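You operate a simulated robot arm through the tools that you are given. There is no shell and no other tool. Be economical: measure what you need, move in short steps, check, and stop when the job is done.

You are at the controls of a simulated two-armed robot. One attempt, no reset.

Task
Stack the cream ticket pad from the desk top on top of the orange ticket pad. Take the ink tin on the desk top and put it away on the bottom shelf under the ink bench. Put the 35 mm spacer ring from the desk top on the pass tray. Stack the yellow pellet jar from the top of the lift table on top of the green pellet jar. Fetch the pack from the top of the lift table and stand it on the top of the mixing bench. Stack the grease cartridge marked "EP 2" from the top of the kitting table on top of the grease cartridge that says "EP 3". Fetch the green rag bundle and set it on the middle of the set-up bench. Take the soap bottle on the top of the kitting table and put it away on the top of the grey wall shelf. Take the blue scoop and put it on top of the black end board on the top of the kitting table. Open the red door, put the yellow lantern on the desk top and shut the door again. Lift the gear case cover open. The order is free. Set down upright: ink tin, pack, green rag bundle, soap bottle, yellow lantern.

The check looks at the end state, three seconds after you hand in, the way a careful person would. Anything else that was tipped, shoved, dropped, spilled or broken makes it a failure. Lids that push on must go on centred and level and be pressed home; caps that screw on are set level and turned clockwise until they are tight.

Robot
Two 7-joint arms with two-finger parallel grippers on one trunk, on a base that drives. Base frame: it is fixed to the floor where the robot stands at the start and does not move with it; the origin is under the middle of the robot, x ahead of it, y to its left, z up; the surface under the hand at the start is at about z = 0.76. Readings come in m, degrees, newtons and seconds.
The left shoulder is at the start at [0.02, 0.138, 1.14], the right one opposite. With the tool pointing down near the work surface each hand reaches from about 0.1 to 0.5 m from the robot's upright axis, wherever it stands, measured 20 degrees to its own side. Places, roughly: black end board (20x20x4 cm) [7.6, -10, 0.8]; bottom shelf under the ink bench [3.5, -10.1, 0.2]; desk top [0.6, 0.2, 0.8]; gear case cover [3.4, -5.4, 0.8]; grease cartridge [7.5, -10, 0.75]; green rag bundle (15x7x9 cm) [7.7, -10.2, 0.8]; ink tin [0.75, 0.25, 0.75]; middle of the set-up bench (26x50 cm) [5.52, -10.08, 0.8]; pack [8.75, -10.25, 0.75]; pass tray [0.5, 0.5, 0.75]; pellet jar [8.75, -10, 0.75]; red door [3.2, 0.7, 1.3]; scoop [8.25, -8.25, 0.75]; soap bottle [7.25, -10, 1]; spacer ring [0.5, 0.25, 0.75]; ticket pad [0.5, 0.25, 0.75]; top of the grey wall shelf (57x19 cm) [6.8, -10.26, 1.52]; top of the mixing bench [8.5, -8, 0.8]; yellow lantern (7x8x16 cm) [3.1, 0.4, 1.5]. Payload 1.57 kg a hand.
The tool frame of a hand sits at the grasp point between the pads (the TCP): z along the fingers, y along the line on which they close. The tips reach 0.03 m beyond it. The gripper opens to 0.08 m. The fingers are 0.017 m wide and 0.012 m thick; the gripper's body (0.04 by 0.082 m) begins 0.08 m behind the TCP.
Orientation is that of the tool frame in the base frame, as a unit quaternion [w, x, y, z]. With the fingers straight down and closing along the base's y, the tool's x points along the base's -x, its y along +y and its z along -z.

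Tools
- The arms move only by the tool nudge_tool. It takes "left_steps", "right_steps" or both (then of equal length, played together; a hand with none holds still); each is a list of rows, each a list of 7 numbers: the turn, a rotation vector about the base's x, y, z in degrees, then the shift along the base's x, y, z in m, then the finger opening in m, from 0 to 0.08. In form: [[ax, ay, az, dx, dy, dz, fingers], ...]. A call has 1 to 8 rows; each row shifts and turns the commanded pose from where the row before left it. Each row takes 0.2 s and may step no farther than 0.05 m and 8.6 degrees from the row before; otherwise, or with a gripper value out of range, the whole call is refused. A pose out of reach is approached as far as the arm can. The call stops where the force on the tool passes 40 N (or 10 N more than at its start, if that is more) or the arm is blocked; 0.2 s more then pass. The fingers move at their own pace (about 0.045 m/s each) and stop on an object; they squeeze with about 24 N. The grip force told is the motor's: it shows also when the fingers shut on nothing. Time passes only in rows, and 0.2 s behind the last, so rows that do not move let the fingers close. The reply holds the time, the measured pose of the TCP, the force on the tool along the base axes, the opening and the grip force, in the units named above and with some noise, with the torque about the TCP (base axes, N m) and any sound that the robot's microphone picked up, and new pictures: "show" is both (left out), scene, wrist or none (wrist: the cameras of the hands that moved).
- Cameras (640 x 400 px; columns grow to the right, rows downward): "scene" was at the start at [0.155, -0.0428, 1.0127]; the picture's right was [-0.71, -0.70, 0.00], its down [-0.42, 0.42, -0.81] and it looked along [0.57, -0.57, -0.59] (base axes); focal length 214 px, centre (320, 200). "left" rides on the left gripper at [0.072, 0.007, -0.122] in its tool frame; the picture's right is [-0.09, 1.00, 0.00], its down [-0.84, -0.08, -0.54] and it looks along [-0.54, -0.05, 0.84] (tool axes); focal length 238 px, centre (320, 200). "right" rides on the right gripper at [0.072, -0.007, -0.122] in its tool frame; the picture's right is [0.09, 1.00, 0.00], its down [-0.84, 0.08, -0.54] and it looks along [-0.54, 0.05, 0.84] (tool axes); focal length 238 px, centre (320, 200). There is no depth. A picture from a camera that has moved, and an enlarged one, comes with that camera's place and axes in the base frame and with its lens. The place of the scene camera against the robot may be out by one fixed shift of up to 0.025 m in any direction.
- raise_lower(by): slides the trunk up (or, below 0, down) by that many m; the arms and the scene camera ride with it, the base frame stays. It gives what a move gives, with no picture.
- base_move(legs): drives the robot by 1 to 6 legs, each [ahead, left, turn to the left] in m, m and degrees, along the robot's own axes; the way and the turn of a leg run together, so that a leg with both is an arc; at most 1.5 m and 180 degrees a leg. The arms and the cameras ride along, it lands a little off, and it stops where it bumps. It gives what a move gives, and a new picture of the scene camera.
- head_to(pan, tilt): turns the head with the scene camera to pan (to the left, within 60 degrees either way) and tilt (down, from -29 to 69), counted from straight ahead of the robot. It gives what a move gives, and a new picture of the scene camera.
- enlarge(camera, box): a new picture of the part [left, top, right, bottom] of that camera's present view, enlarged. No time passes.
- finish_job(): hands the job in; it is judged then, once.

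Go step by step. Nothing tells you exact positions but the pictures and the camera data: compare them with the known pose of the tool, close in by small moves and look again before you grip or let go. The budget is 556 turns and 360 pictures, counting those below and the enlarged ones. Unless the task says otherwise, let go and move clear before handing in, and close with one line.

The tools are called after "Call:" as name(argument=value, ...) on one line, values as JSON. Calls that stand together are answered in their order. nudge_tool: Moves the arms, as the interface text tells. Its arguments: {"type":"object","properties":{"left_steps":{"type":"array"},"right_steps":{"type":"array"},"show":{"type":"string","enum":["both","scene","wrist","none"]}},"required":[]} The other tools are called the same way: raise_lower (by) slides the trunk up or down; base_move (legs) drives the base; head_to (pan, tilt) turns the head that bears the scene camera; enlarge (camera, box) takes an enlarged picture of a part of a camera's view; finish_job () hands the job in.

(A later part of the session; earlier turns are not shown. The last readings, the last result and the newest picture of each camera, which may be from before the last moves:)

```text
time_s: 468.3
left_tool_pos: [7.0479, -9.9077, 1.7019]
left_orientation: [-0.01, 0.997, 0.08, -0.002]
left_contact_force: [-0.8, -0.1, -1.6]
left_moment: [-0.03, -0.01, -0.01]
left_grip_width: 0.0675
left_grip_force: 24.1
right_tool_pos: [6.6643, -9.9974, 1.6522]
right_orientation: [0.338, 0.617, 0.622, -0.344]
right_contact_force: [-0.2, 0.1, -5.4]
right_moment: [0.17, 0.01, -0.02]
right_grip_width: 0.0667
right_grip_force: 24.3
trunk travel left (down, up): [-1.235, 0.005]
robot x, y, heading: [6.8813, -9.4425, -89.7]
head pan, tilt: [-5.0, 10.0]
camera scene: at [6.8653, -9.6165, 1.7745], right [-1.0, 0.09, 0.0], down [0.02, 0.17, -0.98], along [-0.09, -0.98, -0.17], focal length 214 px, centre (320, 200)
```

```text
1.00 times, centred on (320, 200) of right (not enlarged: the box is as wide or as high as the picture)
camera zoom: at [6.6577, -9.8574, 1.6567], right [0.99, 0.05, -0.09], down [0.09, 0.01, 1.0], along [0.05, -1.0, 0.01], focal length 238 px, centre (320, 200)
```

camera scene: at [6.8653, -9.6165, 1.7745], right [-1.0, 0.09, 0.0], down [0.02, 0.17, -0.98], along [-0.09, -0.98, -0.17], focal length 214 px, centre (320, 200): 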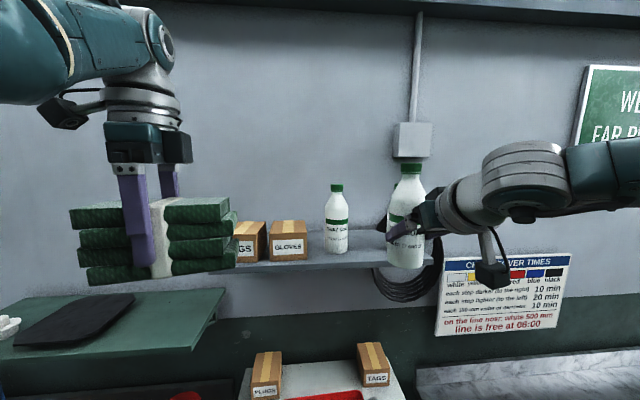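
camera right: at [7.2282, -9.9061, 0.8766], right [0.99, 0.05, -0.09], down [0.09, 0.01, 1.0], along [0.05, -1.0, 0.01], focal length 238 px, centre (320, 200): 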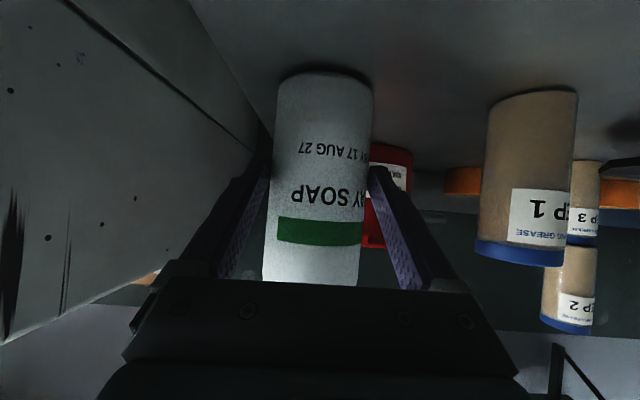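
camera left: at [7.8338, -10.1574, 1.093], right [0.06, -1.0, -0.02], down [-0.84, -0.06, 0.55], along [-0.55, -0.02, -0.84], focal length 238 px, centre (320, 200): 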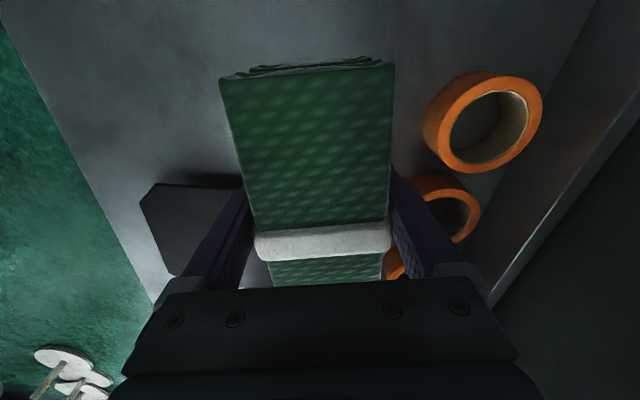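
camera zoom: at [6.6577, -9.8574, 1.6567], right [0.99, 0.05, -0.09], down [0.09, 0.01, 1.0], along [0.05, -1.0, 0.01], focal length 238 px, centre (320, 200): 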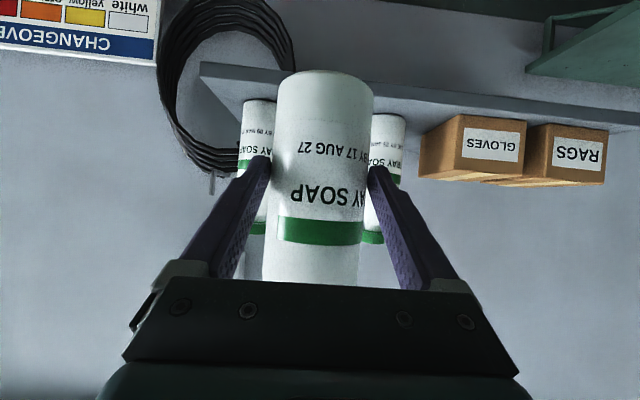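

The gap is about 11 cm, centred at x≈6.673. I retract the right arm 10 cm, drive the base in, then finish with the arm.

Call:
nudge_tool(right_steps=[[0, 0, 0, 0.004, 0.04, 0, 0.05], [0, 0, 0, 0.004, 0.04, 0, 0.05], [0, 0, 0, 0, 0.02, 0, 0.05], [0, 0, 0, 0, 0, 0, 0.05]], show="none")

Call:
base_move(legs=[[0.21, 0, 0]])

Call:
enlarge(camera="right", box=[160, 20, 480, 220])

```text
time_s: 469.3
left_tool_pos: [7.0471, -9.9073, 1.7012]
left_orientation: [-0.009, 0.997, 0.081, -0.001]
left_contact_force: [-0.5, 0.0, -1.8]
left_moment: [-0.01, 0.0, -0.01]
left_grip_width: 0.0677
left_grip_force: 23.7
right_tool_pos: [6.6655, -9.9012, 1.6568]
right_orientation: [0.337, 0.618, 0.624, -0.34]
right_contact_force: [-0.9, 0.7, -5.7]
right_moment: [0.19, 0.03, -0.03]
right_grip_width: 0.0666
right_grip_force: 24.1
right hand out of reach, approached as far as the arm can: row 3
trunk travel left (down, up): [-1.235, 0.005]
robot x, y, heading: [6.8807, -9.4436, -89.9]
head pan, tilt: [-5.0, 10.0]
```

```text
time_s: 470.9
left_tool_pos: [7.0487, -10.115, 1.7019]
left_orientation: [-0.009, 0.997, 0.082, -0.001]
left_contact_force: [-0.6, 0.1, -1.5]
left_moment: [0.02, 0.0, 0.01]
left_grip_width: 0.0677
left_grip_force: 23.9
right_tool_pos: [6.668, -10.1101, 1.6566]
right_orientation: [0.338, 0.616, 0.625, -0.34]
right_contact_force: [0.8, 0.7, -6.0]
right_moment: [0.14, 0.0, -0.02]
right_grip_width: 0.067
right_grip_force: 24.1
trunk travel left (down, up): [-1.235, 0.005]
robot x, y, heading: [6.8858, -9.6499, -90.0]
head pan, tilt: [-5.0, 10.0]
camera scene: at [6.8661, -9.8239, 1.7745], right [-1.0, 0.08, 0.0], down [0.01, 0.17, -0.98], along [-0.08, -0.98, -0.17], focal length 214 px, centre (320, 200)
```

scene: 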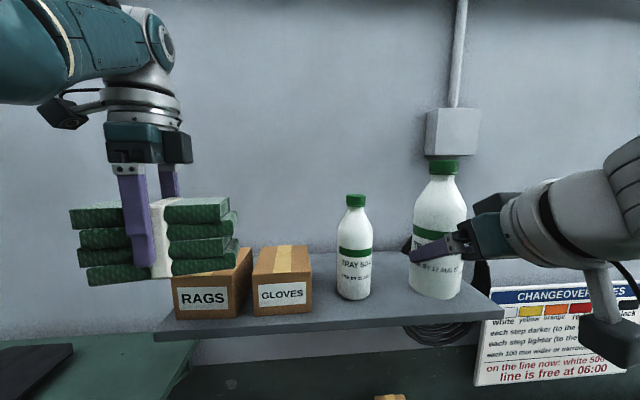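

```text
2.00 times, centred on (320, 120) of right
camera zoom: at [6.6606, -9.969, 1.6625], right [0.99, 0.06, -0.09], down [0.09, 0.0, 1.0], along [0.06, -1.0, 0.0], focal length 477 px, centre (320, 360)
```

zoom: 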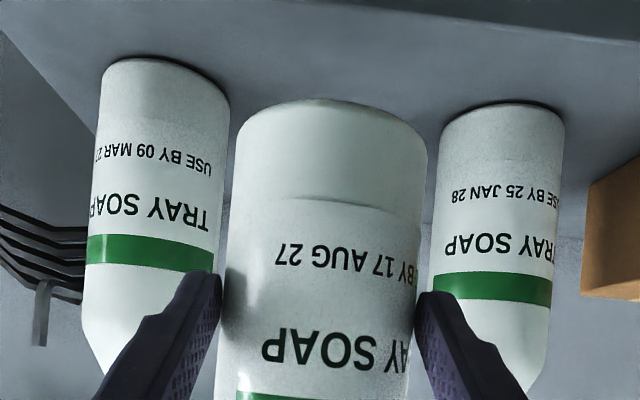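

Bottles at y≈-10.23, gap 12 cm, centre x 6.6735, shelf top ≈1.525. I move in with the arm and lower most of the way.

Call:
nudge_tool(right_steps=[[0, 0, 0, 0.005, -0.01, 0, 0.05], [0, 0, 0, 0, -0.035, 0, 0.05], [0, 0, 0, 0, -0.035, 0, 0.05], [0, 0, 0, 0, -0.03, 0, 0.05], [0, 0, 0, 0, 0, -0.03, 0.05], [0, 0, 0, 0, 0, -0.02, 0.05], [0, 0, 0, 0, 0, 0, 0.05]], show="wrist")

```text
time_s: 472.5
left_tool_pos: [7.0495, -10.1139, 1.7007]
left_orientation: [-0.01, 0.997, 0.082, -0.001]
left_contact_force: [-0.3, -0.4, -1.0]
left_moment: [0.02, -0.03, 0.0]
left_grip_width: 0.0676
left_grip_force: 24.0
right_tool_pos: [6.6738, -10.2195, 1.6072]
right_orientation: [0.338, 0.616, 0.625, -0.339]
right_contact_force: [-0.4, -0.2, -5.3]
right_moment: [0.19, -0.01, 0.03]
right_grip_width: 0.0665
right_grip_force: 23.4
trunk travel left (down, up): [-1.235, 0.005]
robot x, y, heading: [6.8775, -9.6538, -90.1]
head pan, tilt: [-5.0, 10.0]
camera right: at [6.665, -10.0794, 1.6126], right [0.99, 0.06, -0.09], down [0.09, 0.0, 1.0], along [0.06, -1.0, 0.0], focal length 238 px, centre (320, 200)
```

right: 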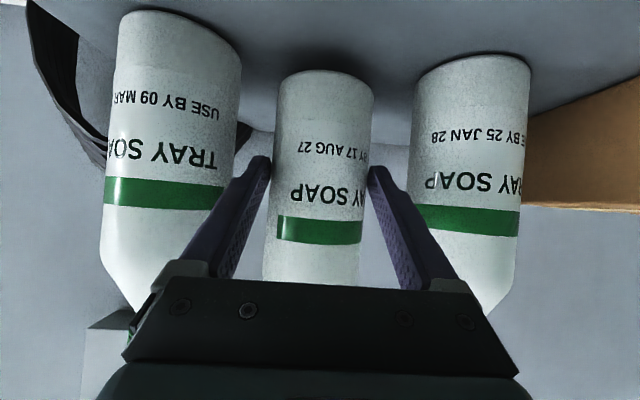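

Call:
nudge_tool(right_steps=[[0, 0, 0, 0, 0, -0.006, 0.05], [0, 0, 0, 0, 0, -0.004, 0.05], [0, 0, 0, 0, 0, -0.003, 0.05], [0, 0, 0, 0, 0, 0, 0.05]], show="none")

```text
time_s: 473.5
left_tool_pos: [7.0481, -10.1141, 1.7012]
left_orientation: [-0.01, 0.997, 0.082, -0.001]
left_contact_force: [-1.0, -0.1, -2.3]
left_moment: [0.01, -0.01, 0.0]
left_grip_width: 0.0676
left_grip_force: 23.8
right_tool_pos: [6.672, -10.2199, 1.5932]
right_orientation: [0.337, 0.617, 0.625, -0.34]
right_contact_force: [-0.1, -0.1, -5.5]
right_moment: [0.13, 0.01, 0.01]
right_grip_width: 0.0666
right_grip_force: 23.9
trunk travel left (down, up): [-1.235, 0.005]
robot x, y, heading: [6.8781, -9.652, -89.8]
head pan, tilt: [-5.0, 10.0]
```

Call:
nudge_tool(right_steps=[[0, 0, 0, 0, 0, -0.003, 0.05], [0, 0, 0, 0, 0, -0.003, 0.05], [0, 0, 0, 0, 0, 0, 0.05]], show="none")

```text
time_s: 474.3
left_tool_pos: [7.0487, -10.1145, 1.7005]
left_orientation: [-0.009, 0.997, 0.082, -0.002]
left_contact_force: [0.4, 0.2, -1.4]
left_moment: [0.01, -0.03, -0.01]
left_grip_width: 0.0678
left_grip_force: 23.8
right_tool_pos: [6.6739, -10.2202, 1.5931]
right_orientation: [0.34, 0.615, 0.624, -0.342]
right_contact_force: [-0.8, 8.3, 16.5]
right_moment: [-0.42, 0.27, -0.07]
right_grip_width: 0.0667
right_grip_force: 24.2
trunk travel left (down, up): [-1.235, 0.005]
robot x, y, heading: [6.8798, -9.6493, -89.8]
head pan, tilt: [-5.0, 10.0]
```

Contact with the shelf. I ease off, open a little, and withdraw.

Call:
nudge_tool(right_steps=[[0, 0, 0, 0, 0, 0.004, 0.05], [0, 0, 0, 0, 0, 0, 0.074], [0, 0, 0, 0, 0, 0, 0.074], [0, 0, 0, 0, 0.02, 0.01, 0.074], [0, 0, 0, 0, 0.035, 0.015, 0.074], [0, 0, 0, 0, 0.04, 0.015, 0.074], [0, 0, 0, 0, 0.04, 0.01, 0.074]], show="wrist")

```text
time_s: 475.9
left_tool_pos: [7.0484, -10.1151, 1.6997]
left_orientation: [-0.009, 0.997, 0.083, -0.001]
left_contact_force: [-0.3, -0.8, -1.3]
left_moment: [0.01, -0.02, 0.02]
left_grip_width: 0.0679
left_grip_force: 23.7
right_tool_pos: [6.6431, -10.1017, 1.6337]
right_orientation: [0.35, 0.606, 0.632, -0.332]
right_contact_force: [-0.8, 0.2, 0.1]
right_moment: [0.03, -0.04, 0.03]
right_grip_width: 0.0741
right_grip_force: 0.0
right hand out of reach, approached as far as the arm can: row 5, 6, 7
trunk travel left (down, up): [-1.235, 0.005]
robot x, y, heading: [6.8829, -9.6521, -89.9]
head pan, tilt: [-5.0, 10.0]
camera right: at [6.6306, -9.9611, 1.6384], right [0.99, 0.09, -0.07], down [0.07, 0.01, 1.0], along [0.09, -1.0, 0.01], focal length 238 px, centre (320, 200)
```

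right: 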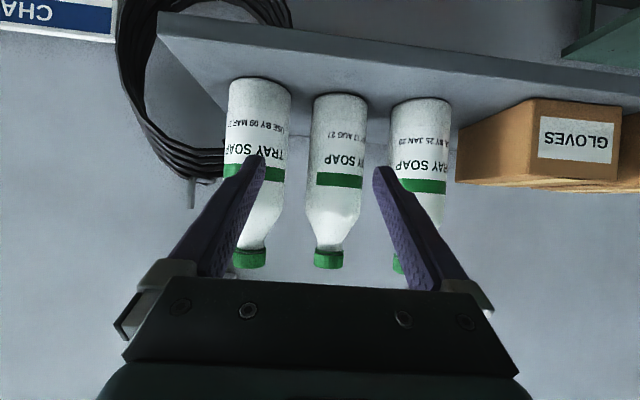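

The soap stands upright between the others. Next I carry the rag bundle to the set-up bench: back out, raise the right hand out of the way, strafe west and lower the trunk.

Call:
base_move(legs=[[-0.5, 0, 0], [0, -0.75, 0], [0, -0.78, 0]])

Call:
raise_lower(by=-0.4)

Call:
raise_lower(by=-0.28)

Call:
nudge_tool(right_steps=[[0, 0, 0, 0, 0.01, 0.045, 0.07], [0, 0, 0, 0, 0.01, 0.045, 0.07], [0, 0, 0, 0, 0.01, 0.045, 0.07], [0, 0, 0, 0, 0.01, 0.045, 0.07], [0, 0, 0, 0, 0.01, 0.045, 0.07]], show="none")

Call:
head_to(pan=10, tilt=40)

```text
time_s: 486.4
left_tool_pos: [5.4927, -9.6165, 1.701]
left_orientation: [-0.009, 0.997, 0.072, -0.001]
left_contact_force: [-0.2, 0.2, -1.9]
left_moment: [0.01, 0.0, 0.01]
left_grip_width: 0.0676
left_grip_force: 24.1
right_tool_pos: [5.0858, -9.5955, 1.6337]
right_orientation: [0.347, 0.613, 0.626, -0.335]
right_contact_force: [0.0, -1.0, 0.1]
right_moment: [0.04, 0.0, -0.01]
right_grip_width: 0.0739
right_grip_force: 0.2
trunk travel left (down, up): [-1.235, 0.005]
robot x, y, heading: [5.3334, -9.1503, -90.5]
head pan, tilt: [-5.0, 10.0]
camera scene: at [5.3141, -9.3226, 1.7746], right [-0.99, 0.1, 0.0], down [0.02, 0.17, -0.98], along [-0.1, -0.98, -0.17], focal length 214 px, centre (320, 200)
```

scene: 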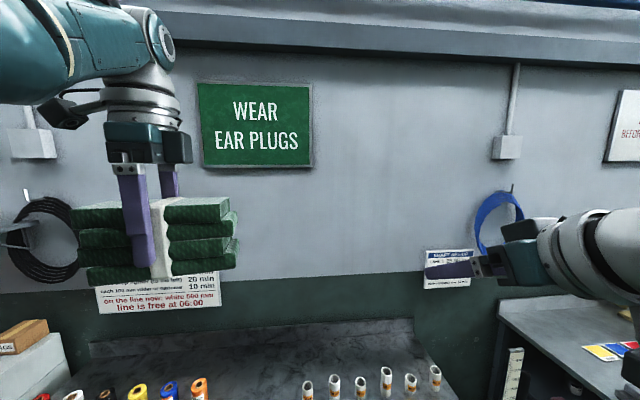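

```text
time_s: 490.2
left_tool_pos: [5.493, -9.6161, 1.301]
left_orientation: [-0.009, 0.997, 0.072, -0.002]
left_contact_force: [0.0, -0.6, -2.0]
left_moment: [-0.02, -0.02, 0.03]
left_grip_width: 0.0676
left_grip_force: 23.9
right_tool_pos: [5.0854, -9.596, 1.2333]
right_orientation: [0.346, 0.614, 0.625, -0.336]
right_contact_force: [-0.5, 0.9, 0.3]
right_moment: [0.01, -0.01, -0.03]
right_grip_width: 0.074
right_grip_force: 0.0
trunk travel left (down, up): [-0.835, 0.405]
robot x, y, heading: [5.334, -9.1489, -91.0]
head pan, tilt: [-5.0, 10.0]
```

```text
time_s: 493.1
left_tool_pos: [5.4915, -9.6169, 1.0211]
left_orientation: [-0.009, 0.997, 0.072, -0.001]
left_contact_force: [0.7, 0.1, -1.8]
left_moment: [-0.01, -0.01, -0.03]
left_grip_width: 0.0677
left_grip_force: 24.4
right_tool_pos: [5.0845, -9.5949, 0.9546]
right_orientation: [0.346, 0.614, 0.626, -0.335]
right_contact_force: [-0.5, -0.1, 0.5]
right_moment: [0.03, 0.02, -0.01]
right_grip_width: 0.0741
right_grip_force: 0.1
trunk travel left (down, up): [-0.555, 0.685]
robot x, y, heading: [5.3294, -9.1493, -90.8]
head pan, tilt: [-5.0, 10.0]
```

```text
time_s: 494.3
left_tool_pos: [5.4913, -9.6172, 1.0209]
left_orientation: [-0.009, 0.997, 0.072, -0.002]
left_contact_force: [-0.2, 0.4, -1.7]
left_moment: [-0.01, -0.01, 0.04]
left_grip_width: 0.0678
left_grip_force: 23.9
right_tool_pos: [5.0947, -9.5319, 1.0648]
right_orientation: [0.258, 0.643, 0.676, -0.249]
right_contact_force: [0.4, 0.1, 0.1]
right_moment: [0.0, -0.03, 0.02]
right_grip_width: 0.0699
right_grip_force: 0.0
trunk travel left (down, up): [-0.555, 0.685]
robot x, y, heading: [5.3333, -9.1511, -91.1]
head pan, tilt: [-5.0, 10.0]
stopped in row 5 (right hand): the arm was blocked; the commanded pose is now the measured one
```

```text
time_s: 495.2
left_tool_pos: [5.4911, -9.6157, 1.0225]
left_orientation: [-0.009, 0.997, 0.073, -0.002]
left_contact_force: [0.4, -0.3, -2.4]
left_moment: [-0.02, -0.03, -0.03]
left_grip_width: 0.0678
left_grip_force: 24.1
right_tool_pos: [5.0951, -9.5311, 1.0655]
right_orientation: [0.258, 0.644, 0.675, -0.25]
right_contact_force: [-0.4, -0.8, 0.4]
right_moment: [-0.02, -0.01, 0.02]
right_grip_width: 0.0699
right_grip_force: 0.1
trunk travel left (down, up): [-0.555, 0.685]
robot x, y, heading: [5.3299, -9.1502, -90.9]
head pan, tilt: [10.0, 40.0]
camera scene: at [5.3371, -9.314, 1.047], right [-0.99, -0.16, 0.0], down [-0.1, 0.63, -0.77], along [0.12, -0.76, -0.64], focal length 214 px, centre (320, 200)
```

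scene: 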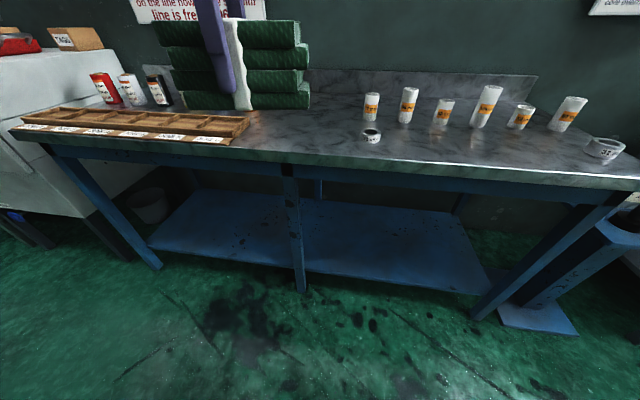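

I drive in so the bundle comes over the bench's middle, x≈5.51, y≈-10.08.

Call:
base_move(legs=[[0.46, 0.02, 0]])

Call:
nudge_tool(left_steps=[[0, 0, 0, 0, 0, -0.04, 0.04], [0, 0, 0, 0, 0, -0.04, 0.04], [0, 0, 0, 0, 0, -0.03, 0.04], [0, 0, 0, 0, 0, 0, 0.04]], show="wrist")

```text
time_s: 498.0
left_tool_pos: [5.5027, -10.0737, 1.0212]
left_orientation: [-0.01, 0.997, 0.07, -0.002]
left_contact_force: [-0.2, -0.5, -1.0]
left_moment: [-0.02, -0.01, -0.02]
left_grip_width: 0.0679
left_grip_force: 24.6
right_tool_pos: [5.1057, -9.9874, 1.0652]
right_orientation: [0.259, 0.644, 0.675, -0.25]
right_contact_force: [0.2, 0.3, -0.5]
right_moment: [0.0, 0.0, 0.02]
right_grip_width: 0.0703
right_grip_force: 0.0
trunk travel left (down, up): [-0.555, 0.685]
robot x, y, heading: [5.3462, -9.6094, -91.0]
head pan, tilt: [10.0, 40.0]
camera scene: at [5.3487, -9.7718, 1.0469], right [-0.99, -0.15, 0.0], down [-0.1, 0.64, -0.77], along [0.12, -0.76, -0.64], focal length 214 px, centre (320, 200)
```

scene: 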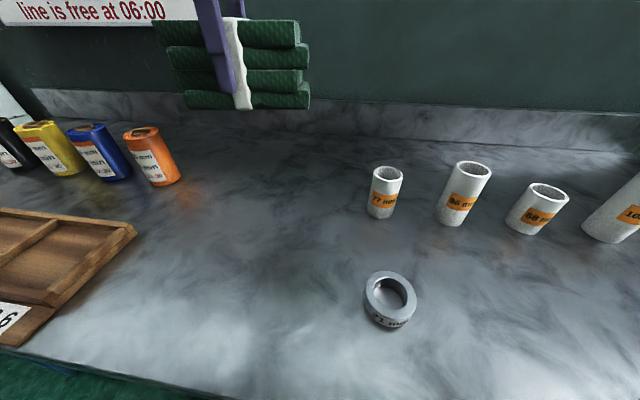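

```text
time_s: 499.0
left_tool_pos: [5.5025, -10.076, 0.9113]
left_orientation: [-0.008, 0.997, 0.071, -0.001]
left_contact_force: [0.3, -0.7, -1.6]
left_moment: [0.0, -0.04, -0.03]
left_grip_width: 0.0677
left_grip_force: 24.2
right_tool_pos: [5.1051, -9.9891, 1.0655]
right_orientation: [0.259, 0.645, 0.674, -0.25]
right_contact_force: [-0.8, 0.0, 0.1]
right_moment: [-0.02, 0.02, 0.02]
right_grip_width: 0.0702
right_grip_force: 0.0
trunk travel left (down, up): [-0.555, 0.685]
robot x, y, heading: [5.3428, -9.6043, -91.3]
head pan, tilt: [10.0, 40.0]
camera left: at [5.5756, -10.0744, 1.0326], right [0.05, -1.0, -0.02], down [-0.84, -0.05, 0.55], along [-0.55, -0.01, -0.84], focal length 238 px, centre (320, 200)
```

left: 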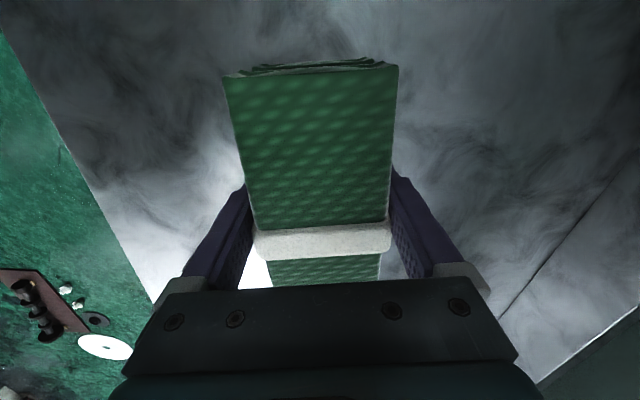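

Call:
nudge_tool(left_steps=[[0, 0, 0, 0, 0, -0.02, 0.04], [0, 0, 0, 0, 0, -0.012, 0.04], [0, 0, 0, 0, 0, -0.008, 0.04], [0, 0, 0, 0, 0, -0.006, 0.04], [0, 0, 0, 0, 0, -0.005, 0.04], [0, 0, 0, 0, 0, 0, 0.04]], show="none")

```text
time_s: 500.4
left_tool_pos: [5.5019, -10.074, 0.8589]
left_orientation: [-0.009, 0.997, 0.071, -0.001]
left_contact_force: [-0.2, -0.6, -1.5]
left_moment: [-0.04, -0.04, 0.0]
left_grip_width: 0.0679
left_grip_force: 24.0
right_tool_pos: [5.1071, -9.9888, 1.0652]
right_orientation: [0.257, 0.645, 0.675, -0.25]
right_contact_force: [0.3, -0.4, 0.0]
right_moment: [-0.03, 0.01, 0.04]
right_grip_width: 0.07
right_grip_force: 0.0
trunk travel left (down, up): [-0.555, 0.685]
robot x, y, heading: [5.3452, -9.6069, -91.1]
head pan, tilt: [10.0, 40.0]
```

Call:
nudge_tool(left_steps=[[0, 0, 0, 0, 0, -0.005, 0.04], [0, 0, 0, 0, 0, -0.004, 0.04], [0, 0, 0, 0, 0, -0.004, 0.04], [0, 0, 0, 0, 0, 0, 0.04]], show="none")

```text
time_s: 501.3
left_tool_pos: [5.5017, -10.0735, 0.8518]
left_orientation: [-0.008, 0.997, 0.071, -0.002]
left_contact_force: [0.6, 6.3, 14.7]
left_moment: [-0.17, 0.04, -0.08]
left_grip_width: 0.0677
left_grip_force: 15.6
left hand out of reach, approached as far as the arm can: row 3
right_tool_pos: [5.1056, -9.9879, 1.065]
right_orientation: [0.258, 0.645, 0.675, -0.25]
right_contact_force: [0.6, 0.5, 0.0]
right_moment: [-0.01, 0.0, 0.02]
right_grip_width: 0.0699
right_grip_force: 0.1
trunk travel left (down, up): [-0.555, 0.685]
robot x, y, heading: [5.3442, -9.6046, -91.0]
head pan, tilt: [10.0, 40.0]
stopped in row 4 (left hand): the force on the tool passed its limit at 41 N (the readings are from after the stop); the commanded pose is now the measured one
```

On the bench. I release and lift.

Call:
nudge_tool(left_steps=[[0, 0, 0, 0, 0, 0.002, 0.04], [0, 0, 0, 0, 0, 0, 0.08], [0, 0, 0, 0, 0, 0, 0.08], [0, 0, 0, 0, 0, 0.03, 0.08], [0, 0, 0, 0, 0, 0.045, 0.08], [0, 0, 0, 0, 0, 0.045, 0.08], [0, 0, 0, 0, 0, 0.045, 0.08]], show="wrist")

```text
time_s: 502.9
left_tool_pos: [5.5013, -10.0703, 1.0168]
left_orientation: [-0.009, 0.998, 0.069, -0.003]
left_contact_force: [0.3, 0.1, -0.4]
left_moment: [-0.01, 0.01, -0.02]
left_grip_width: 0.08
left_grip_force: 0.1
right_tool_pos: [5.107, -9.9882, 1.0654]
right_orientation: [0.257, 0.645, 0.674, -0.25]
right_contact_force: [0.3, -1.1, 0.3]
right_moment: [0.0, -0.01, -0.02]
right_grip_width: 0.07
right_grip_force: 0.1
trunk travel left (down, up): [-0.555, 0.685]
robot x, y, heading: [5.3462, -9.6067, -90.9]
head pan, tilt: [10.0, 40.0]
camera left: at [5.5751, -10.07, 1.1387], right [0.05, -1.0, -0.02], down [-0.84, -0.05, 0.55], along [-0.55, -0.01, -0.84], focal length 238 px, centre (320, 200)
```

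left: 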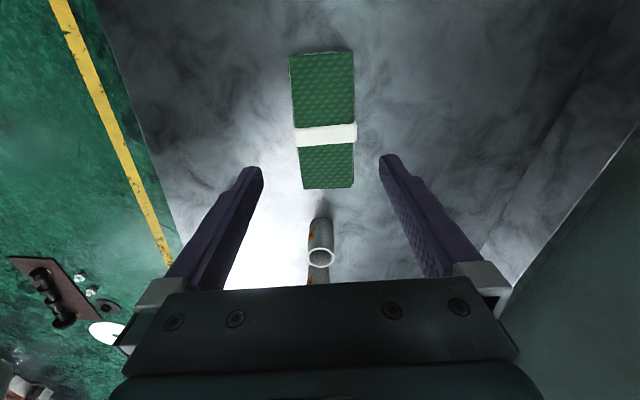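

The bundle stands in the middle of the set-up bench. Next I go east to the lift table and look around.

Call:
base_move(legs=[[-0.5, 0, 0], [0, 1.4, 0], [0, 1.4, 0]])

Call:
head_to(pan=40, tilt=25)

```text
time_s: 519.0
left_tool_pos: [8.3163, -9.6087, 1.0178]
left_orientation: [-0.007, 0.997, 0.073, -0.003]
left_contact_force: [-0.3, -0.6, 0.1]
left_moment: [0.01, 0.02, 0.01]
left_grip_width: 0.0798
left_grip_force: 0.1
right_tool_pos: [7.9207, -9.5277, 1.0656]
right_orientation: [0.258, 0.644, 0.675, -0.25]
right_contact_force: [0.1, 0.2, -0.5]
right_moment: [-0.04, -0.04, -0.03]
right_grip_width: 0.07
right_grip_force: 0.2
trunk travel left (down, up): [-0.555, 0.685]
robot x, y, heading: [8.1536, -9.1445, -90.8]
head pan, tilt: [10.0, 40.0]
camera scene: at [8.1621, -9.3104, 1.0469], right [-0.99, -0.16, 0.0], down [-0.1, 0.63, -0.77], along [0.12, -0.76, -0.64], focal length 214 px, centre (320, 200)
```

scene: 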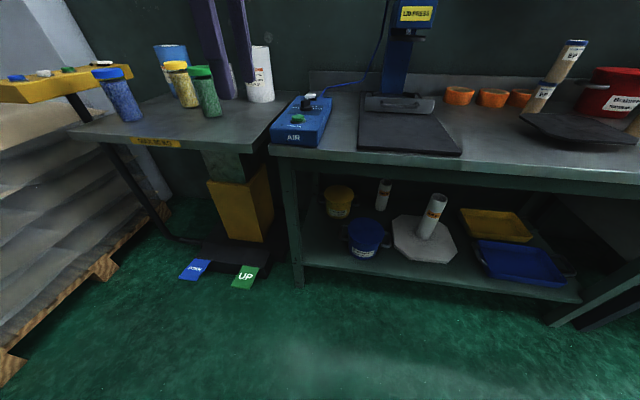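

```text
time_s: 519.9
left_tool_pos: [8.3154, -9.6088, 1.0164]
left_orientation: [-0.007, 0.997, 0.072, -0.002]
left_contact_force: [-0.1, 0.3, 0.0]
left_moment: [0.01, 0.0, 0.02]
left_grip_width: 0.08
left_grip_force: 0.0
right_tool_pos: [7.9201, -9.528, 1.0656]
right_orientation: [0.259, 0.644, 0.675, -0.25]
right_contact_force: [-0.3, 0.5, 0.3]
right_moment: [0.03, 0.02, 0.01]
right_grip_width: 0.0698
right_grip_force: 0.0
trunk travel left (down, up): [-0.555, 0.685]
robot x, y, heading: [8.1587, -9.1475, -91.0]
head pan, tilt: [40.0, 25.0]
camera scene: at [8.2066, -9.2981, 1.0702], right [-0.78, -0.63, 0.0], down [-0.27, 0.33, -0.91], along [0.57, -0.7, -0.42], focal length 214 px, centre (320, 200)
```

scene: 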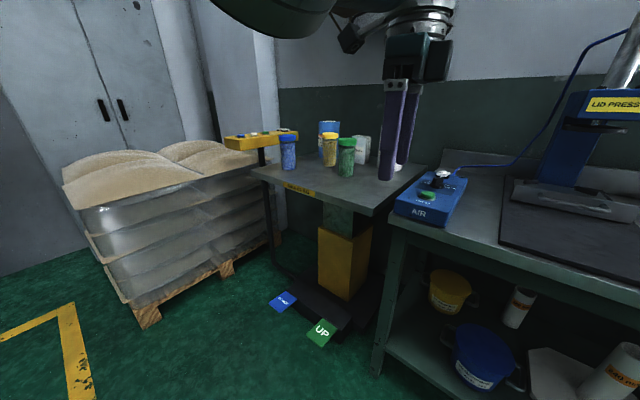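

The lift table has floor pedals I must not drive onto. I enlarge the table top to see jars and pack.

Call:
enlarge(camera="scene", box=[240, 100, 440, 225])

```text
3.20 times, centred on (340, 162) of scene
camera zoom: at [8.2066, -9.2981, 1.0702], right [-0.78, -0.63, 0.0], down [-0.27, 0.33, -0.91], along [0.57, -0.7, -0.42], focal length 686 px, centre (256, 320)
```

zoom: 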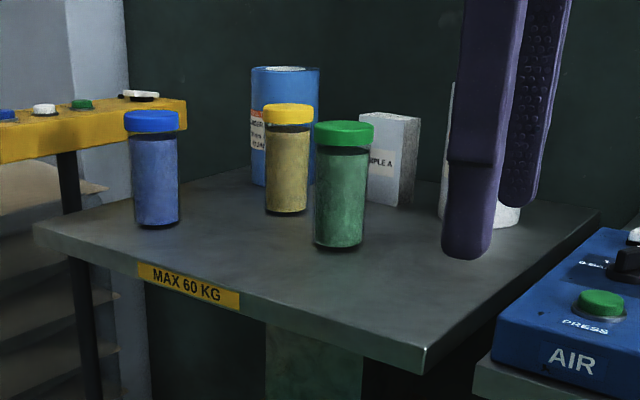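

The pack stands ~0.45 m deep on the lift table, so I need the left shoulder forward: I'll stand at heading -135° just short of the pedals. First the base, then I re-orient the left hand.

Call:
base_move(legs=[[0.2, 0.45, 0], [0, 0, -44]])

Call:
nudge_tool(left_steps=[[0, 0, 8.4, 0, 0, 0.02, 0.08], [0, 0, 8.4, 0, 0, 0.02, 0.08], [0, 0, 8.4, 0, 0, 0.02, 0.08], [0, 0, 8.4, 0, 0, 0, 0.08], [0, 0, 8.4, 0, 0, 0, 0.08], [0, 0, 8.4, 0, 0, 0, 0.08], [0, 0, 8.4, 0, 0, 0, 0.08], [0, 0, 8.4, 0, 0, 0, 0.08]], show="none")

Call:
nudge_tool(left_steps=[[0, 0, 8.4, 0, 0, 0, 0.08], [0, 0, 8.4, 0, 0, 0, 0.08], [0, 0, 8.4, 0, 0, 0, 0.08], [0, 0, 8.4, 0, 0, 0, 0.08], [0, 0, 8.4, 0, 0, 0, 0.08], [0, 0, 8.4, 0, 0, 0, 0.08], [0, 0, 8.4, 0, 0, 0, 0.08], [0, 0, 0, 0, 0, 0, 0.08]], show="none")

```text
time_s: 524.8
left_tool_pos: [8.3943, -9.7955, 1.0184]
left_orientation: [-0.008, 0.952, -0.305, 0.002]
left_contact_force: [-0.1, -0.2, -0.8]
left_moment: [-0.03, 0.01, 0.0]
left_grip_width: 0.0797
left_grip_force: 0.0
right_tool_pos: [8.1639, -9.4634, 1.0656]
right_orientation: [0.148, 0.849, 0.389, -0.327]
right_contact_force: [0.2, 0.0, 0.1]
right_moment: [-0.01, -0.03, 0.02]
right_grip_width: 0.0702
right_grip_force: 0.0
trunk travel left (down, up): [-0.555, 0.685]
robot x, y, heading: [8.5985, -9.3512, -134.6]
head pan, tilt: [40.0, 25.0]
camera scene: at [8.5158, -9.494, 1.0703], right [-1.0, 0.08, 0.0], down [0.03, 0.42, -0.91], along [-0.07, -0.9, -0.42], focal length 214 px, centre (320, 200)
```

scene: 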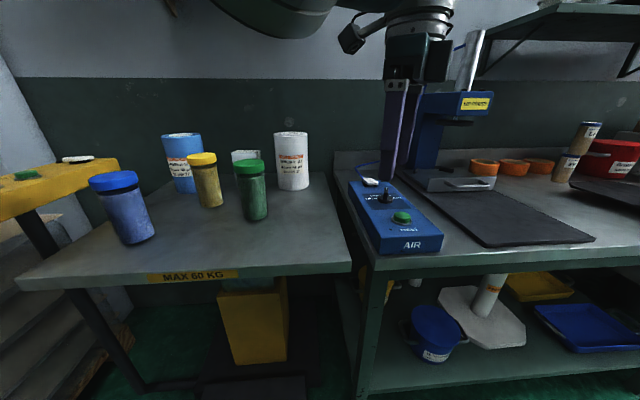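

```text
time_s: 526.6
left_tool_pos: [8.3982, -9.7931, 1.0598]
left_orientation: [-0.017, 0.961, 0.277, 0.012]
left_contact_force: [0.8, 0.4, -0.7]
left_moment: [-0.02, 0.04, 0.02]
left_grip_width: 0.0796
left_grip_force: 0.0
right_tool_pos: [8.1646, -9.464, 1.0645]
right_orientation: [0.147, 0.849, 0.388, -0.328]
right_contact_force: [0.0, -0.2, -0.3]
right_moment: [0.02, 0.01, 0.02]
right_grip_width: 0.0699
right_grip_force: 0.0
trunk travel left (down, up): [-0.555, 0.685]
robot x, y, heading: [8.5976, -9.3569, -134.4]
head pan, tilt: [40.0, 25.0]
```

```text
time_s: 528.4
left_tool_pos: [8.3978, -9.7962, 1.0649]
left_orientation: [-0.006, 0.7, 0.714, 0.006]
left_contact_force: [-0.3, 0.1, -0.2]
left_moment: [0.01, 0.02, -0.01]
left_grip_width: 0.08
left_grip_force: 0.2
right_tool_pos: [8.1647, -9.4632, 1.0654]
right_orientation: [0.148, 0.848, 0.388, -0.328]
right_contact_force: [-0.1, 0.7, -0.1]
right_moment: [0.0, -0.01, -0.02]
right_grip_width: 0.07
right_grip_force: 0.0
trunk travel left (down, up): [-0.555, 0.685]
robot x, y, heading: [8.5967, -9.3486, -134.7]
head pan, tilt: [40.0, 25.0]
```

Call:
enlarge(camera="scene", box=[150, 120, 330, 230])

```text
3.56 times, centred on (240, 175) of scene
camera zoom: at [8.5159, -9.4941, 1.0703], right [-1.0, 0.08, 0.0], down [0.03, 0.42, -0.91], along [-0.07, -0.9, -0.42], focal length 763 px, centre (604, 289)
```

zoom: 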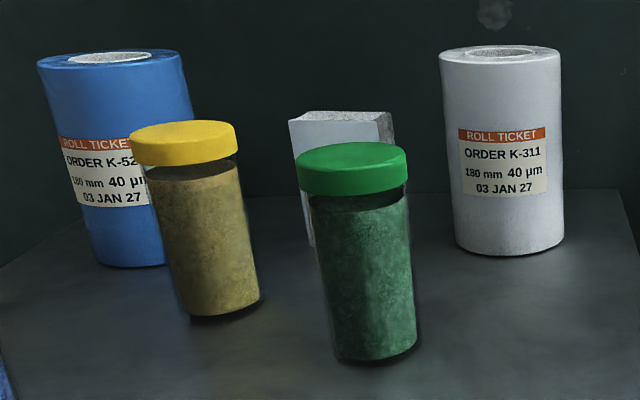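

The pack is the grey "SAMPLE A" box behind the green jar. I move the vertical left hand over the table's front for a view from above.

Call:
nudge_tool(left_steps=[[0, 0, 0, 0.04, 0, 0.03, 0.08], [0, 0, 0, 0.04, 0, 0.03, 0.08], [0, 0, 0, 0.045, 0, 0.02, 0.08], [0, 0, 0, 0.045, 0, 0.0, 0.08], [0, 0, 0, 0.045, 0, 0.0, 0.08], [0, 0, 0, 0.0, 0, 0.0, 0.08]], show="wrist")

```text
time_s: 529.1
left_tool_pos: [8.4764, -9.8021, 1.0535]
left_orientation: [-0.004, 0.705, 0.702, 0.098]
left_contact_force: [-0.7, 0.3, -0.8]
left_moment: [-0.02, -0.03, -0.01]
left_grip_width: 0.0801
left_grip_force: 0.0
left hand out of reach, approached as far as the arm can: row 1, 2
right_tool_pos: [8.1653, -9.4624, 1.0643]
right_orientation: [0.147, 0.849, 0.388, -0.328]
right_contact_force: [0.1, 0.4, 0.1]
right_moment: [0.01, -0.02, 0.02]
right_grip_width: 0.07
right_grip_force: 0.0
trunk travel left (down, up): [-0.555, 0.685]
robot x, y, heading: [8.5971, -9.3481, -134.4]
head pan, tilt: [40.0, 25.0]
stopped in row 3 (left hand): the arm was blocked; the commanded pose is now the measured one
camera left: at [8.4675, -9.7493, 1.1844], right [0.99, -0.1, 0.12], down [-0.14, -0.91, 0.4], along [0.07, -0.41, -0.91], focal length 238 px, centre (320, 200)
```

left: 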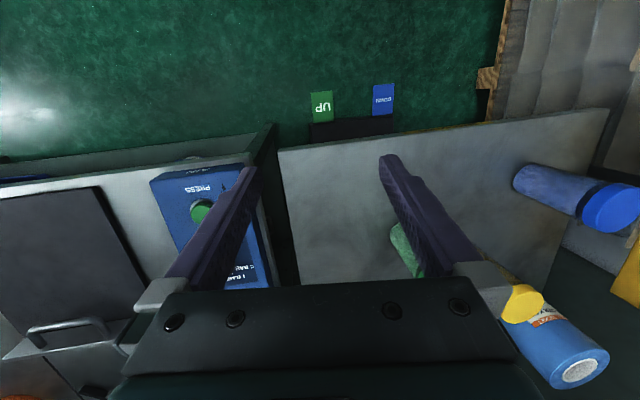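

The table front is at y≈-9.82 and the pedals at y -9.75…-9.84, so the base may go to about y=-9.49. I pitch the left hand 60° forward (world -y) while extending.

Call:
nudge_tool(left_steps=[[-8.2, 1, 0, 0.012, -0.018, 0, 0.08], [-8.2, 1, 0, 0.012, -0.018, 0, 0.08], [-8.2, 1, 0, 0.012, -0.018, 0, 0.08], [-8.2, 1, 0, 0.012, -0.018, 0, 0.08], [-8.2, 1, 0, 0.012, -0.018, 0, 0.08], [-8.2, 1, 0, 0.012, -0.018, 0, 0.08], [-8.2, 1, 0, 0.012, -0.018, 0, 0.08], [-8.2, 1, 0, 0.012, -0.018, 0, 0.08]], show="wrist")

```text
time_s: 530.9
left_tool_pos: [8.5735, -9.9477, 1.0554]
left_orientation: [0.334, 0.597, 0.641, -0.347]
left_contact_force: [1.0, 0.2, 0.2]
left_moment: [0.02, -0.02, 0.0]
left_grip_width: 0.0803
left_grip_force: 0.1
right_tool_pos: [8.1658, -9.4631, 1.065]
right_orientation: [0.147, 0.849, 0.388, -0.327]
right_contact_force: [0.6, -0.5, 0.3]
right_moment: [0.02, 0.05, 0.02]
right_grip_width: 0.0701
right_grip_force: 0.0
trunk travel left (down, up): [-0.555, 0.685]
robot x, y, heading: [8.6011, -9.3482, -134.7]
head pan, tilt: [40.0, 25.0]
camera left: at [8.5746, -9.8065, 1.0606], right [1.0, 0.0, 0.03], down [-0.03, 0.01, 1.0], along [0.0, -1.0, 0.01], focal length 238 px, centre (320, 200)
```

left: 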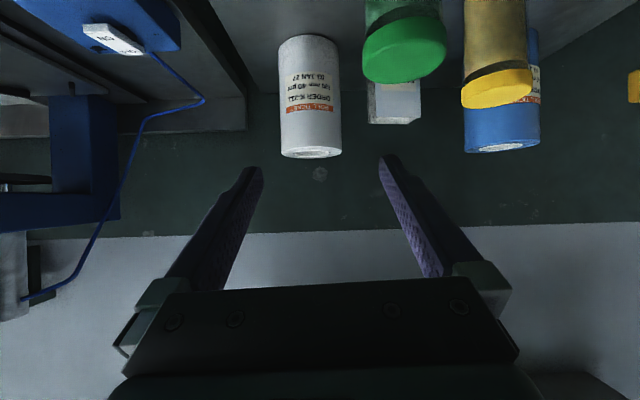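

The posture works and the camera looks level along -y. I drive the base 14 cm closer for the second bearing.

Call:
base_move(legs=[[0.095, 0.094, 0]])

Call:
enlarge(camera="left", box=[0, 0, 640, 400])

```text
time_s: 532.2
left_tool_pos: [8.573, -10.0821, 1.056]
left_orientation: [0.334, 0.598, 0.641, -0.346]
left_contact_force: [-0.5, -0.4, 0.2]
left_moment: [-0.01, 0.02, 0.0]
left_grip_width: 0.08
left_grip_force: 0.0
right_tool_pos: [8.1641, -9.5966, 1.0656]
right_orientation: [0.146, 0.849, 0.387, -0.328]
right_contact_force: [0.3, 0.0, -1.1]
right_moment: [0.0, 0.02, -0.03]
right_grip_width: 0.07
right_grip_force: 0.1
trunk travel left (down, up): [-0.555, 0.685]
robot x, y, heading: [8.5981, -9.4861, -134.7]
head pan, tilt: [40.0, 25.0]
camera scene: at [8.5269, -9.6218, 1.0486], right [-1.0, -0.05, 0.0], down [-0.03, 0.63, -0.78], along [0.04, -0.78, -0.63], focal length 214 px, centre (320, 200)
```

scene: 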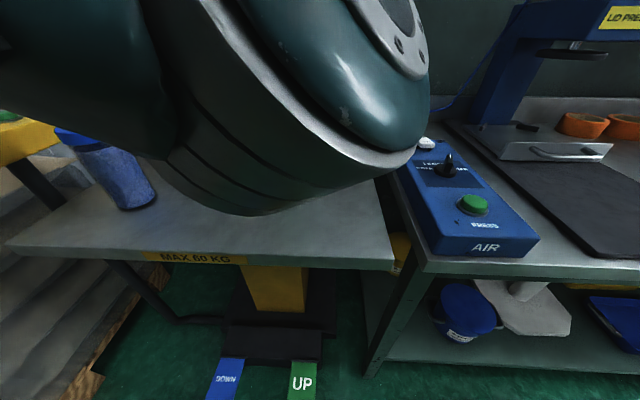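

```text
1.00 times, centred on (320, 200) of left (not enlarged: the box is as wide or as high as the picture)
camera zoom: at [8.5739, -9.9405, 1.0603], right [1.0, 0.0, 0.03], down [-0.03, 0.0, 1.0], along [0.0, -1.0, 0.0], focal length 238 px, centre (320, 200)
```

zoom: 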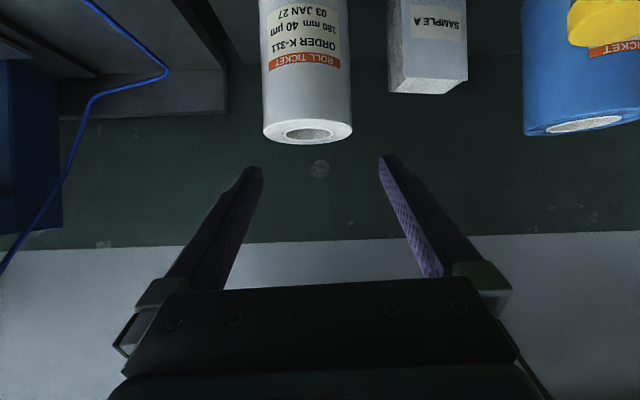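

The pack is a thin box: about 8 cm wide, 4 cm deep, front face near y=-10.22. I need its width precisely, so I enlarge.

Call:
enlarge(camera="left", box=[360, 0, 520, 100])

```text
4.00 times, centred on (440, 50) of left
camera zoom: at [8.5739, -9.9405, 1.0603], right [1.0, 0.0, 0.03], down [-0.03, 0.0, 1.0], along [0.0, -1.0, 0.0], focal length 953 px, centre (-160, 800)
```

zoom: 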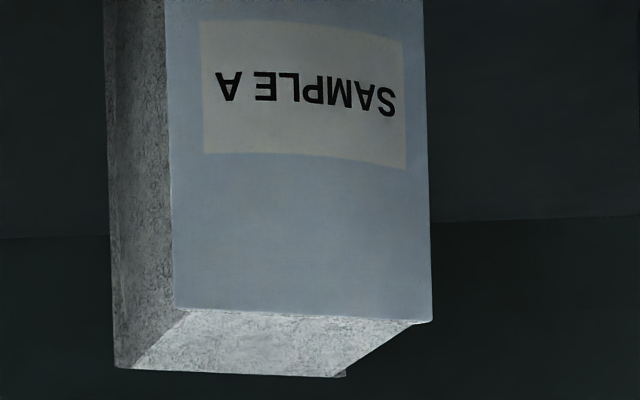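

Call:
nudge_tool(left_steps=[[0, 0, 0, 0, 0.04, 0, 0.08], [0, 0, 0, 0, 0.04, 0, 0.08], [0, 0, 0, 0, 0.03, 0, 0.08], [0, 0, 0, 0, 0, 0, 0.08]], show="none")

Call:
enlarge(camera="left", box=[340, 50, 500, 150])

```text
time_s: 533.2
left_tool_pos: [8.5866, -9.9824, 1.0683]
left_orientation: [0.36, 0.584, 0.639, -0.348]
left_contact_force: [0.3, 1.1, -0.5]
left_moment: [0.02, 0.01, -0.02]
left_grip_width: 0.0801
left_grip_force: 0.1
right_tool_pos: [8.1636, -9.5972, 1.0653]
right_orientation: [0.147, 0.849, 0.387, -0.328]
right_contact_force: [-0.2, -0.2, -0.7]
right_moment: [0.02, 0.01, 0.01]
right_grip_width: 0.0699
right_grip_force: 0.2
trunk travel left (down, up): [-0.555, 0.685]
robot x, y, heading: [8.5951, -9.4845, -134.6]
head pan, tilt: [40.0, 25.0]
```

```text
4.00 times, centred on (420, 100) of left
camera zoom: at [8.5844, -9.8399, 1.0667], right [1.0, 0.03, 0.06], down [-0.06, 0.05, 1.0], along [0.03, -1.0, 0.05], focal length 953 px, centre (-80, 600)
```

zoom: 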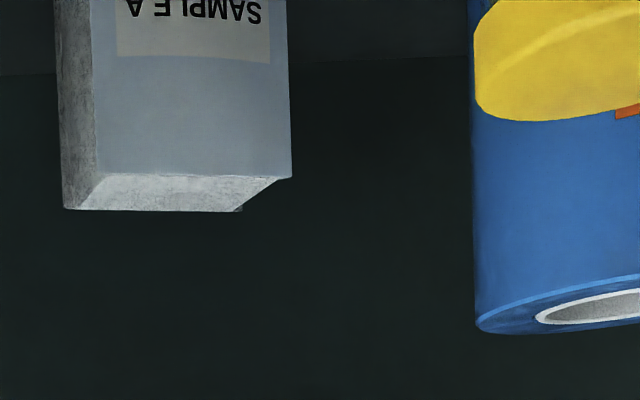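

The pack is too wide for the gripper across and too deep to reach from above, so I need to know how close the base may come to the pedals. I look straight down.

Call:
head_to(pan=45, tilt=69)

```text
time_s: 534.3
left_tool_pos: [8.5877, -9.9801, 1.0658]
left_orientation: [0.361, 0.589, 0.635, -0.345]
left_contact_force: [-1.0, -1.2, -0.8]
left_moment: [-0.02, -0.02, 0.0]
left_grip_width: 0.0803
left_grip_force: 0.1
right_tool_pos: [8.1651, -9.5964, 1.0661]
right_orientation: [0.147, 0.849, 0.388, -0.327]
right_contact_force: [-0.5, 0.7, 0.6]
right_moment: [0.02, 0.01, -0.01]
right_grip_width: 0.0702
right_grip_force: 0.1
trunk travel left (down, up): [-0.555, 0.685]
robot x, y, heading: [8.6002, -9.486, -134.8]
head pan, tilt: [45.0, 68.8]
camera scene: at [8.5299, -9.5882, 1.0085], right [-0.99, -0.13, 0.0], down [-0.12, 0.94, -0.32], along [0.04, -0.32, -0.95], focal length 214 px, centre (320, 200)
```

scene: 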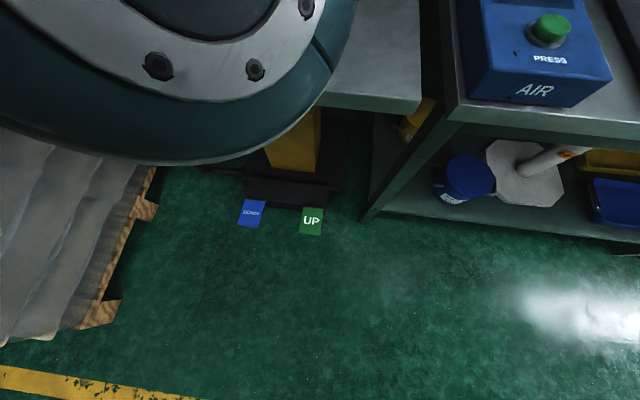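

My own base isn't visible. I test gently whether the base can come closer, 5 cm at a time.

Call:
nudge_tool(left_steps=[[0, 0, 0, 0, 0.01, 0.04, 0.08], [0, 0, 0, 0, 0.01, 0.04, 0.08]], show="none")

Call:
base_move(legs=[[0.036, 0.035, 0]])

```text
time_s: 535.1
left_tool_pos: [8.5925, -9.9512, 1.0997]
left_orientation: [0.352, 0.612, 0.646, -0.291]
left_contact_force: [-0.3, 0.2, 0.1]
left_moment: [-0.02, -0.04, 0.01]
left_grip_width: 0.0803
left_grip_force: 0.1
right_tool_pos: [8.1642, -9.5967, 1.0653]
right_orientation: [0.147, 0.849, 0.388, -0.327]
right_contact_force: [0.6, -0.5, -0.2]
right_moment: [-0.02, -0.01, 0.0]
right_grip_width: 0.0702
right_grip_force: 0.1
trunk travel left (down, up): [-0.555, 0.685]
robot x, y, heading: [8.5958, -9.4842, -134.7]
head pan, tilt: [45.0, 68.8]
stopped in row 2 (left hand): the arm was blocked; the commanded pose is now the measured one
```

```text
time_s: 536.0
left_tool_pos: [8.5922, -10.0002, 1.0982]
left_orientation: [0.351, 0.612, 0.647, -0.289]
left_contact_force: [0.1, -0.5, -0.1]
left_moment: [0.02, -0.03, 0.01]
left_grip_width: 0.0799
left_grip_force: 0.1
right_tool_pos: [8.164, -9.6461, 1.0654]
right_orientation: [0.148, 0.849, 0.388, -0.328]
right_contact_force: [0.0, -0.1, -0.1]
right_moment: [-0.04, -0.02, -0.03]
right_grip_width: 0.0698
right_grip_force: 0.3
trunk travel left (down, up): [-0.555, 0.685]
robot x, y, heading: [8.5972, -9.5337, -134.6]
head pan, tilt: [45.0, 68.8]
camera scene: at [8.5228, -9.6417, 1.0109], right [-1.0, -0.01, 0.0], down [-0.01, 0.93, -0.36], along [0.0, -0.36, -0.93], focal length 214 px, centre (320, 200)
```

scene: 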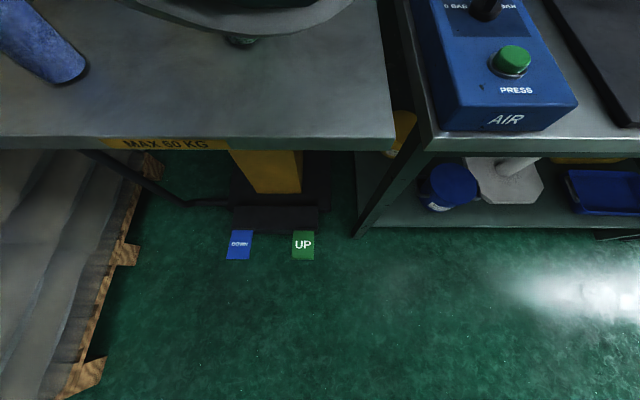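

No bump. Another 5 cm, and again.

Call:
base_move(legs=[[0.036, 0.035, 0], [0.036, 0.035, 0]])

```text
time_s: 537.5
left_tool_pos: [8.5917, -10.1006, 1.0992]
left_orientation: [0.352, 0.611, 0.647, -0.289]
left_contact_force: [0.1, 0.4, 0.0]
left_moment: [0.04, 0.0, 0.05]
left_grip_width: 0.0802
left_grip_force: 0.1
right_tool_pos: [8.1636, -9.7463, 1.0658]
right_orientation: [0.147, 0.849, 0.388, -0.328]
right_contact_force: [-0.3, -0.3, 0.2]
right_moment: [-0.01, -0.01, -0.03]
right_grip_width: 0.0699
right_grip_force: 0.0
trunk travel left (down, up): [-0.555, 0.685]
robot x, y, heading: [8.5995, -9.6321, -134.9]
head pan, tilt: [45.0, 68.8]
camera scene: at [8.5221, -9.7416, 1.0109], right [-1.0, -0.01, 0.0], down [-0.01, 0.93, -0.36], along [0.0, -0.36, -0.93], focal length 214 px, centre (320, 200)
```

scene: 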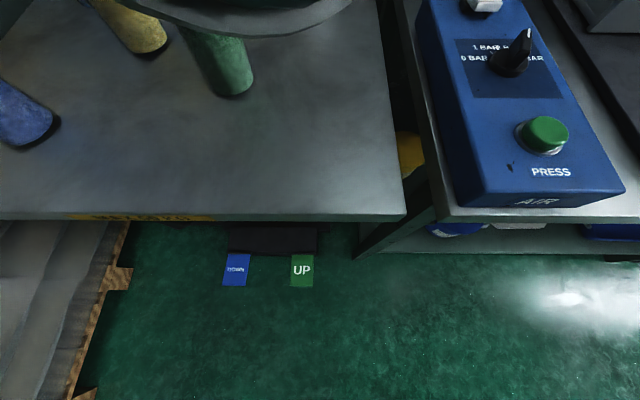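

The base passes freely (it is at y=-9.63). Now I can take the pack from above: I bring the left hand vertical again.

Call:
nudge_tool(left_steps=[[7.7, 1, 0, 0, 0.0, 0.01, 0.08], [7.7, 1, 0, 0, 0.0, 0.01, 0.08], [7.7, 1, 0, 0, 0.0, 0.01, 0.08], [7.7, 1, 0, 0, 0.0, 0.0, 0.08], [7.7, 1, 0, 0, 0, 0, 0.08], [7.7, 1, 0, 0, 0, 0, 0.08], [7.4, 0.8, 0, 0, 0, 0, 0.08], [0, 0, 0, 0, 0, 0, 0.08]], show="none")

Call:
nudge_tool(left_steps=[[0, 0, -8.4, 0, 0, 0, 0.08], [0, 0, -8.4, 0, 0, 0, 0.08], [0, 0, -8.4, 0, 0, 0, 0.08], [0, 0, -8.4, 0, 0, 0, 0.08], [0, 0, -8.4, 0, 0, 0, 0.08], [0, 0, -8.4, 0, 0, 0, 0.08], [0, 0, -8.4, 0, 0, 0, 0.08], [0, 0, -8.4, 0, 0, 0, 0.08]], show="none")

```text
time_s: 538.0
left_tool_pos: [8.6078, -10.088, 1.0506]
left_orientation: [0.277, 0.672, 0.674, -0.129]
left_contact_force: [-0.1, 0.0, 0.4]
left_moment: [0.0, -0.02, -0.01]
left_grip_width: 0.08
left_grip_force: 0.1
right_tool_pos: [8.1632, -9.7458, 1.0651]
right_orientation: [0.147, 0.849, 0.388, -0.328]
right_contact_force: [0.4, 0.5, -0.5]
right_moment: [-0.01, 0.03, -0.06]
right_grip_width: 0.0702
right_grip_force: 0.1
trunk travel left (down, up): [-0.555, 0.685]
robot x, y, heading: [8.6028, -9.6353, -134.6]
head pan, tilt: [45.0, 68.8]
stopped in row 2 (left hand): the arm was blocked; the commanded pose is now the measured one
```

```text
time_s: 539.8
left_tool_pos: [8.6114, -10.1077, 1.0446]
left_orientation: [0.158, 0.933, 0.188, -0.263]
left_contact_force: [-0.4, 0.1, 0.2]
left_moment: [-0.01, 0.0, 0.05]
left_grip_width: 0.0799
left_grip_force: 0.0
left hand out of reach, approached as far as the arm can: row 3, 4, 5
right_tool_pos: [8.162, -9.7458, 1.0653]
right_orientation: [0.148, 0.848, 0.388, -0.328]
right_contact_force: [-0.1, 0.5, -1.0]
right_moment: [-0.03, -0.02, 0.0]
right_grip_width: 0.07
right_grip_force: 0.1
trunk travel left (down, up): [-0.555, 0.685]
robot x, y, heading: [8.5987, -9.6324, -134.6]
head pan, tilt: [45.0, 68.8]
```

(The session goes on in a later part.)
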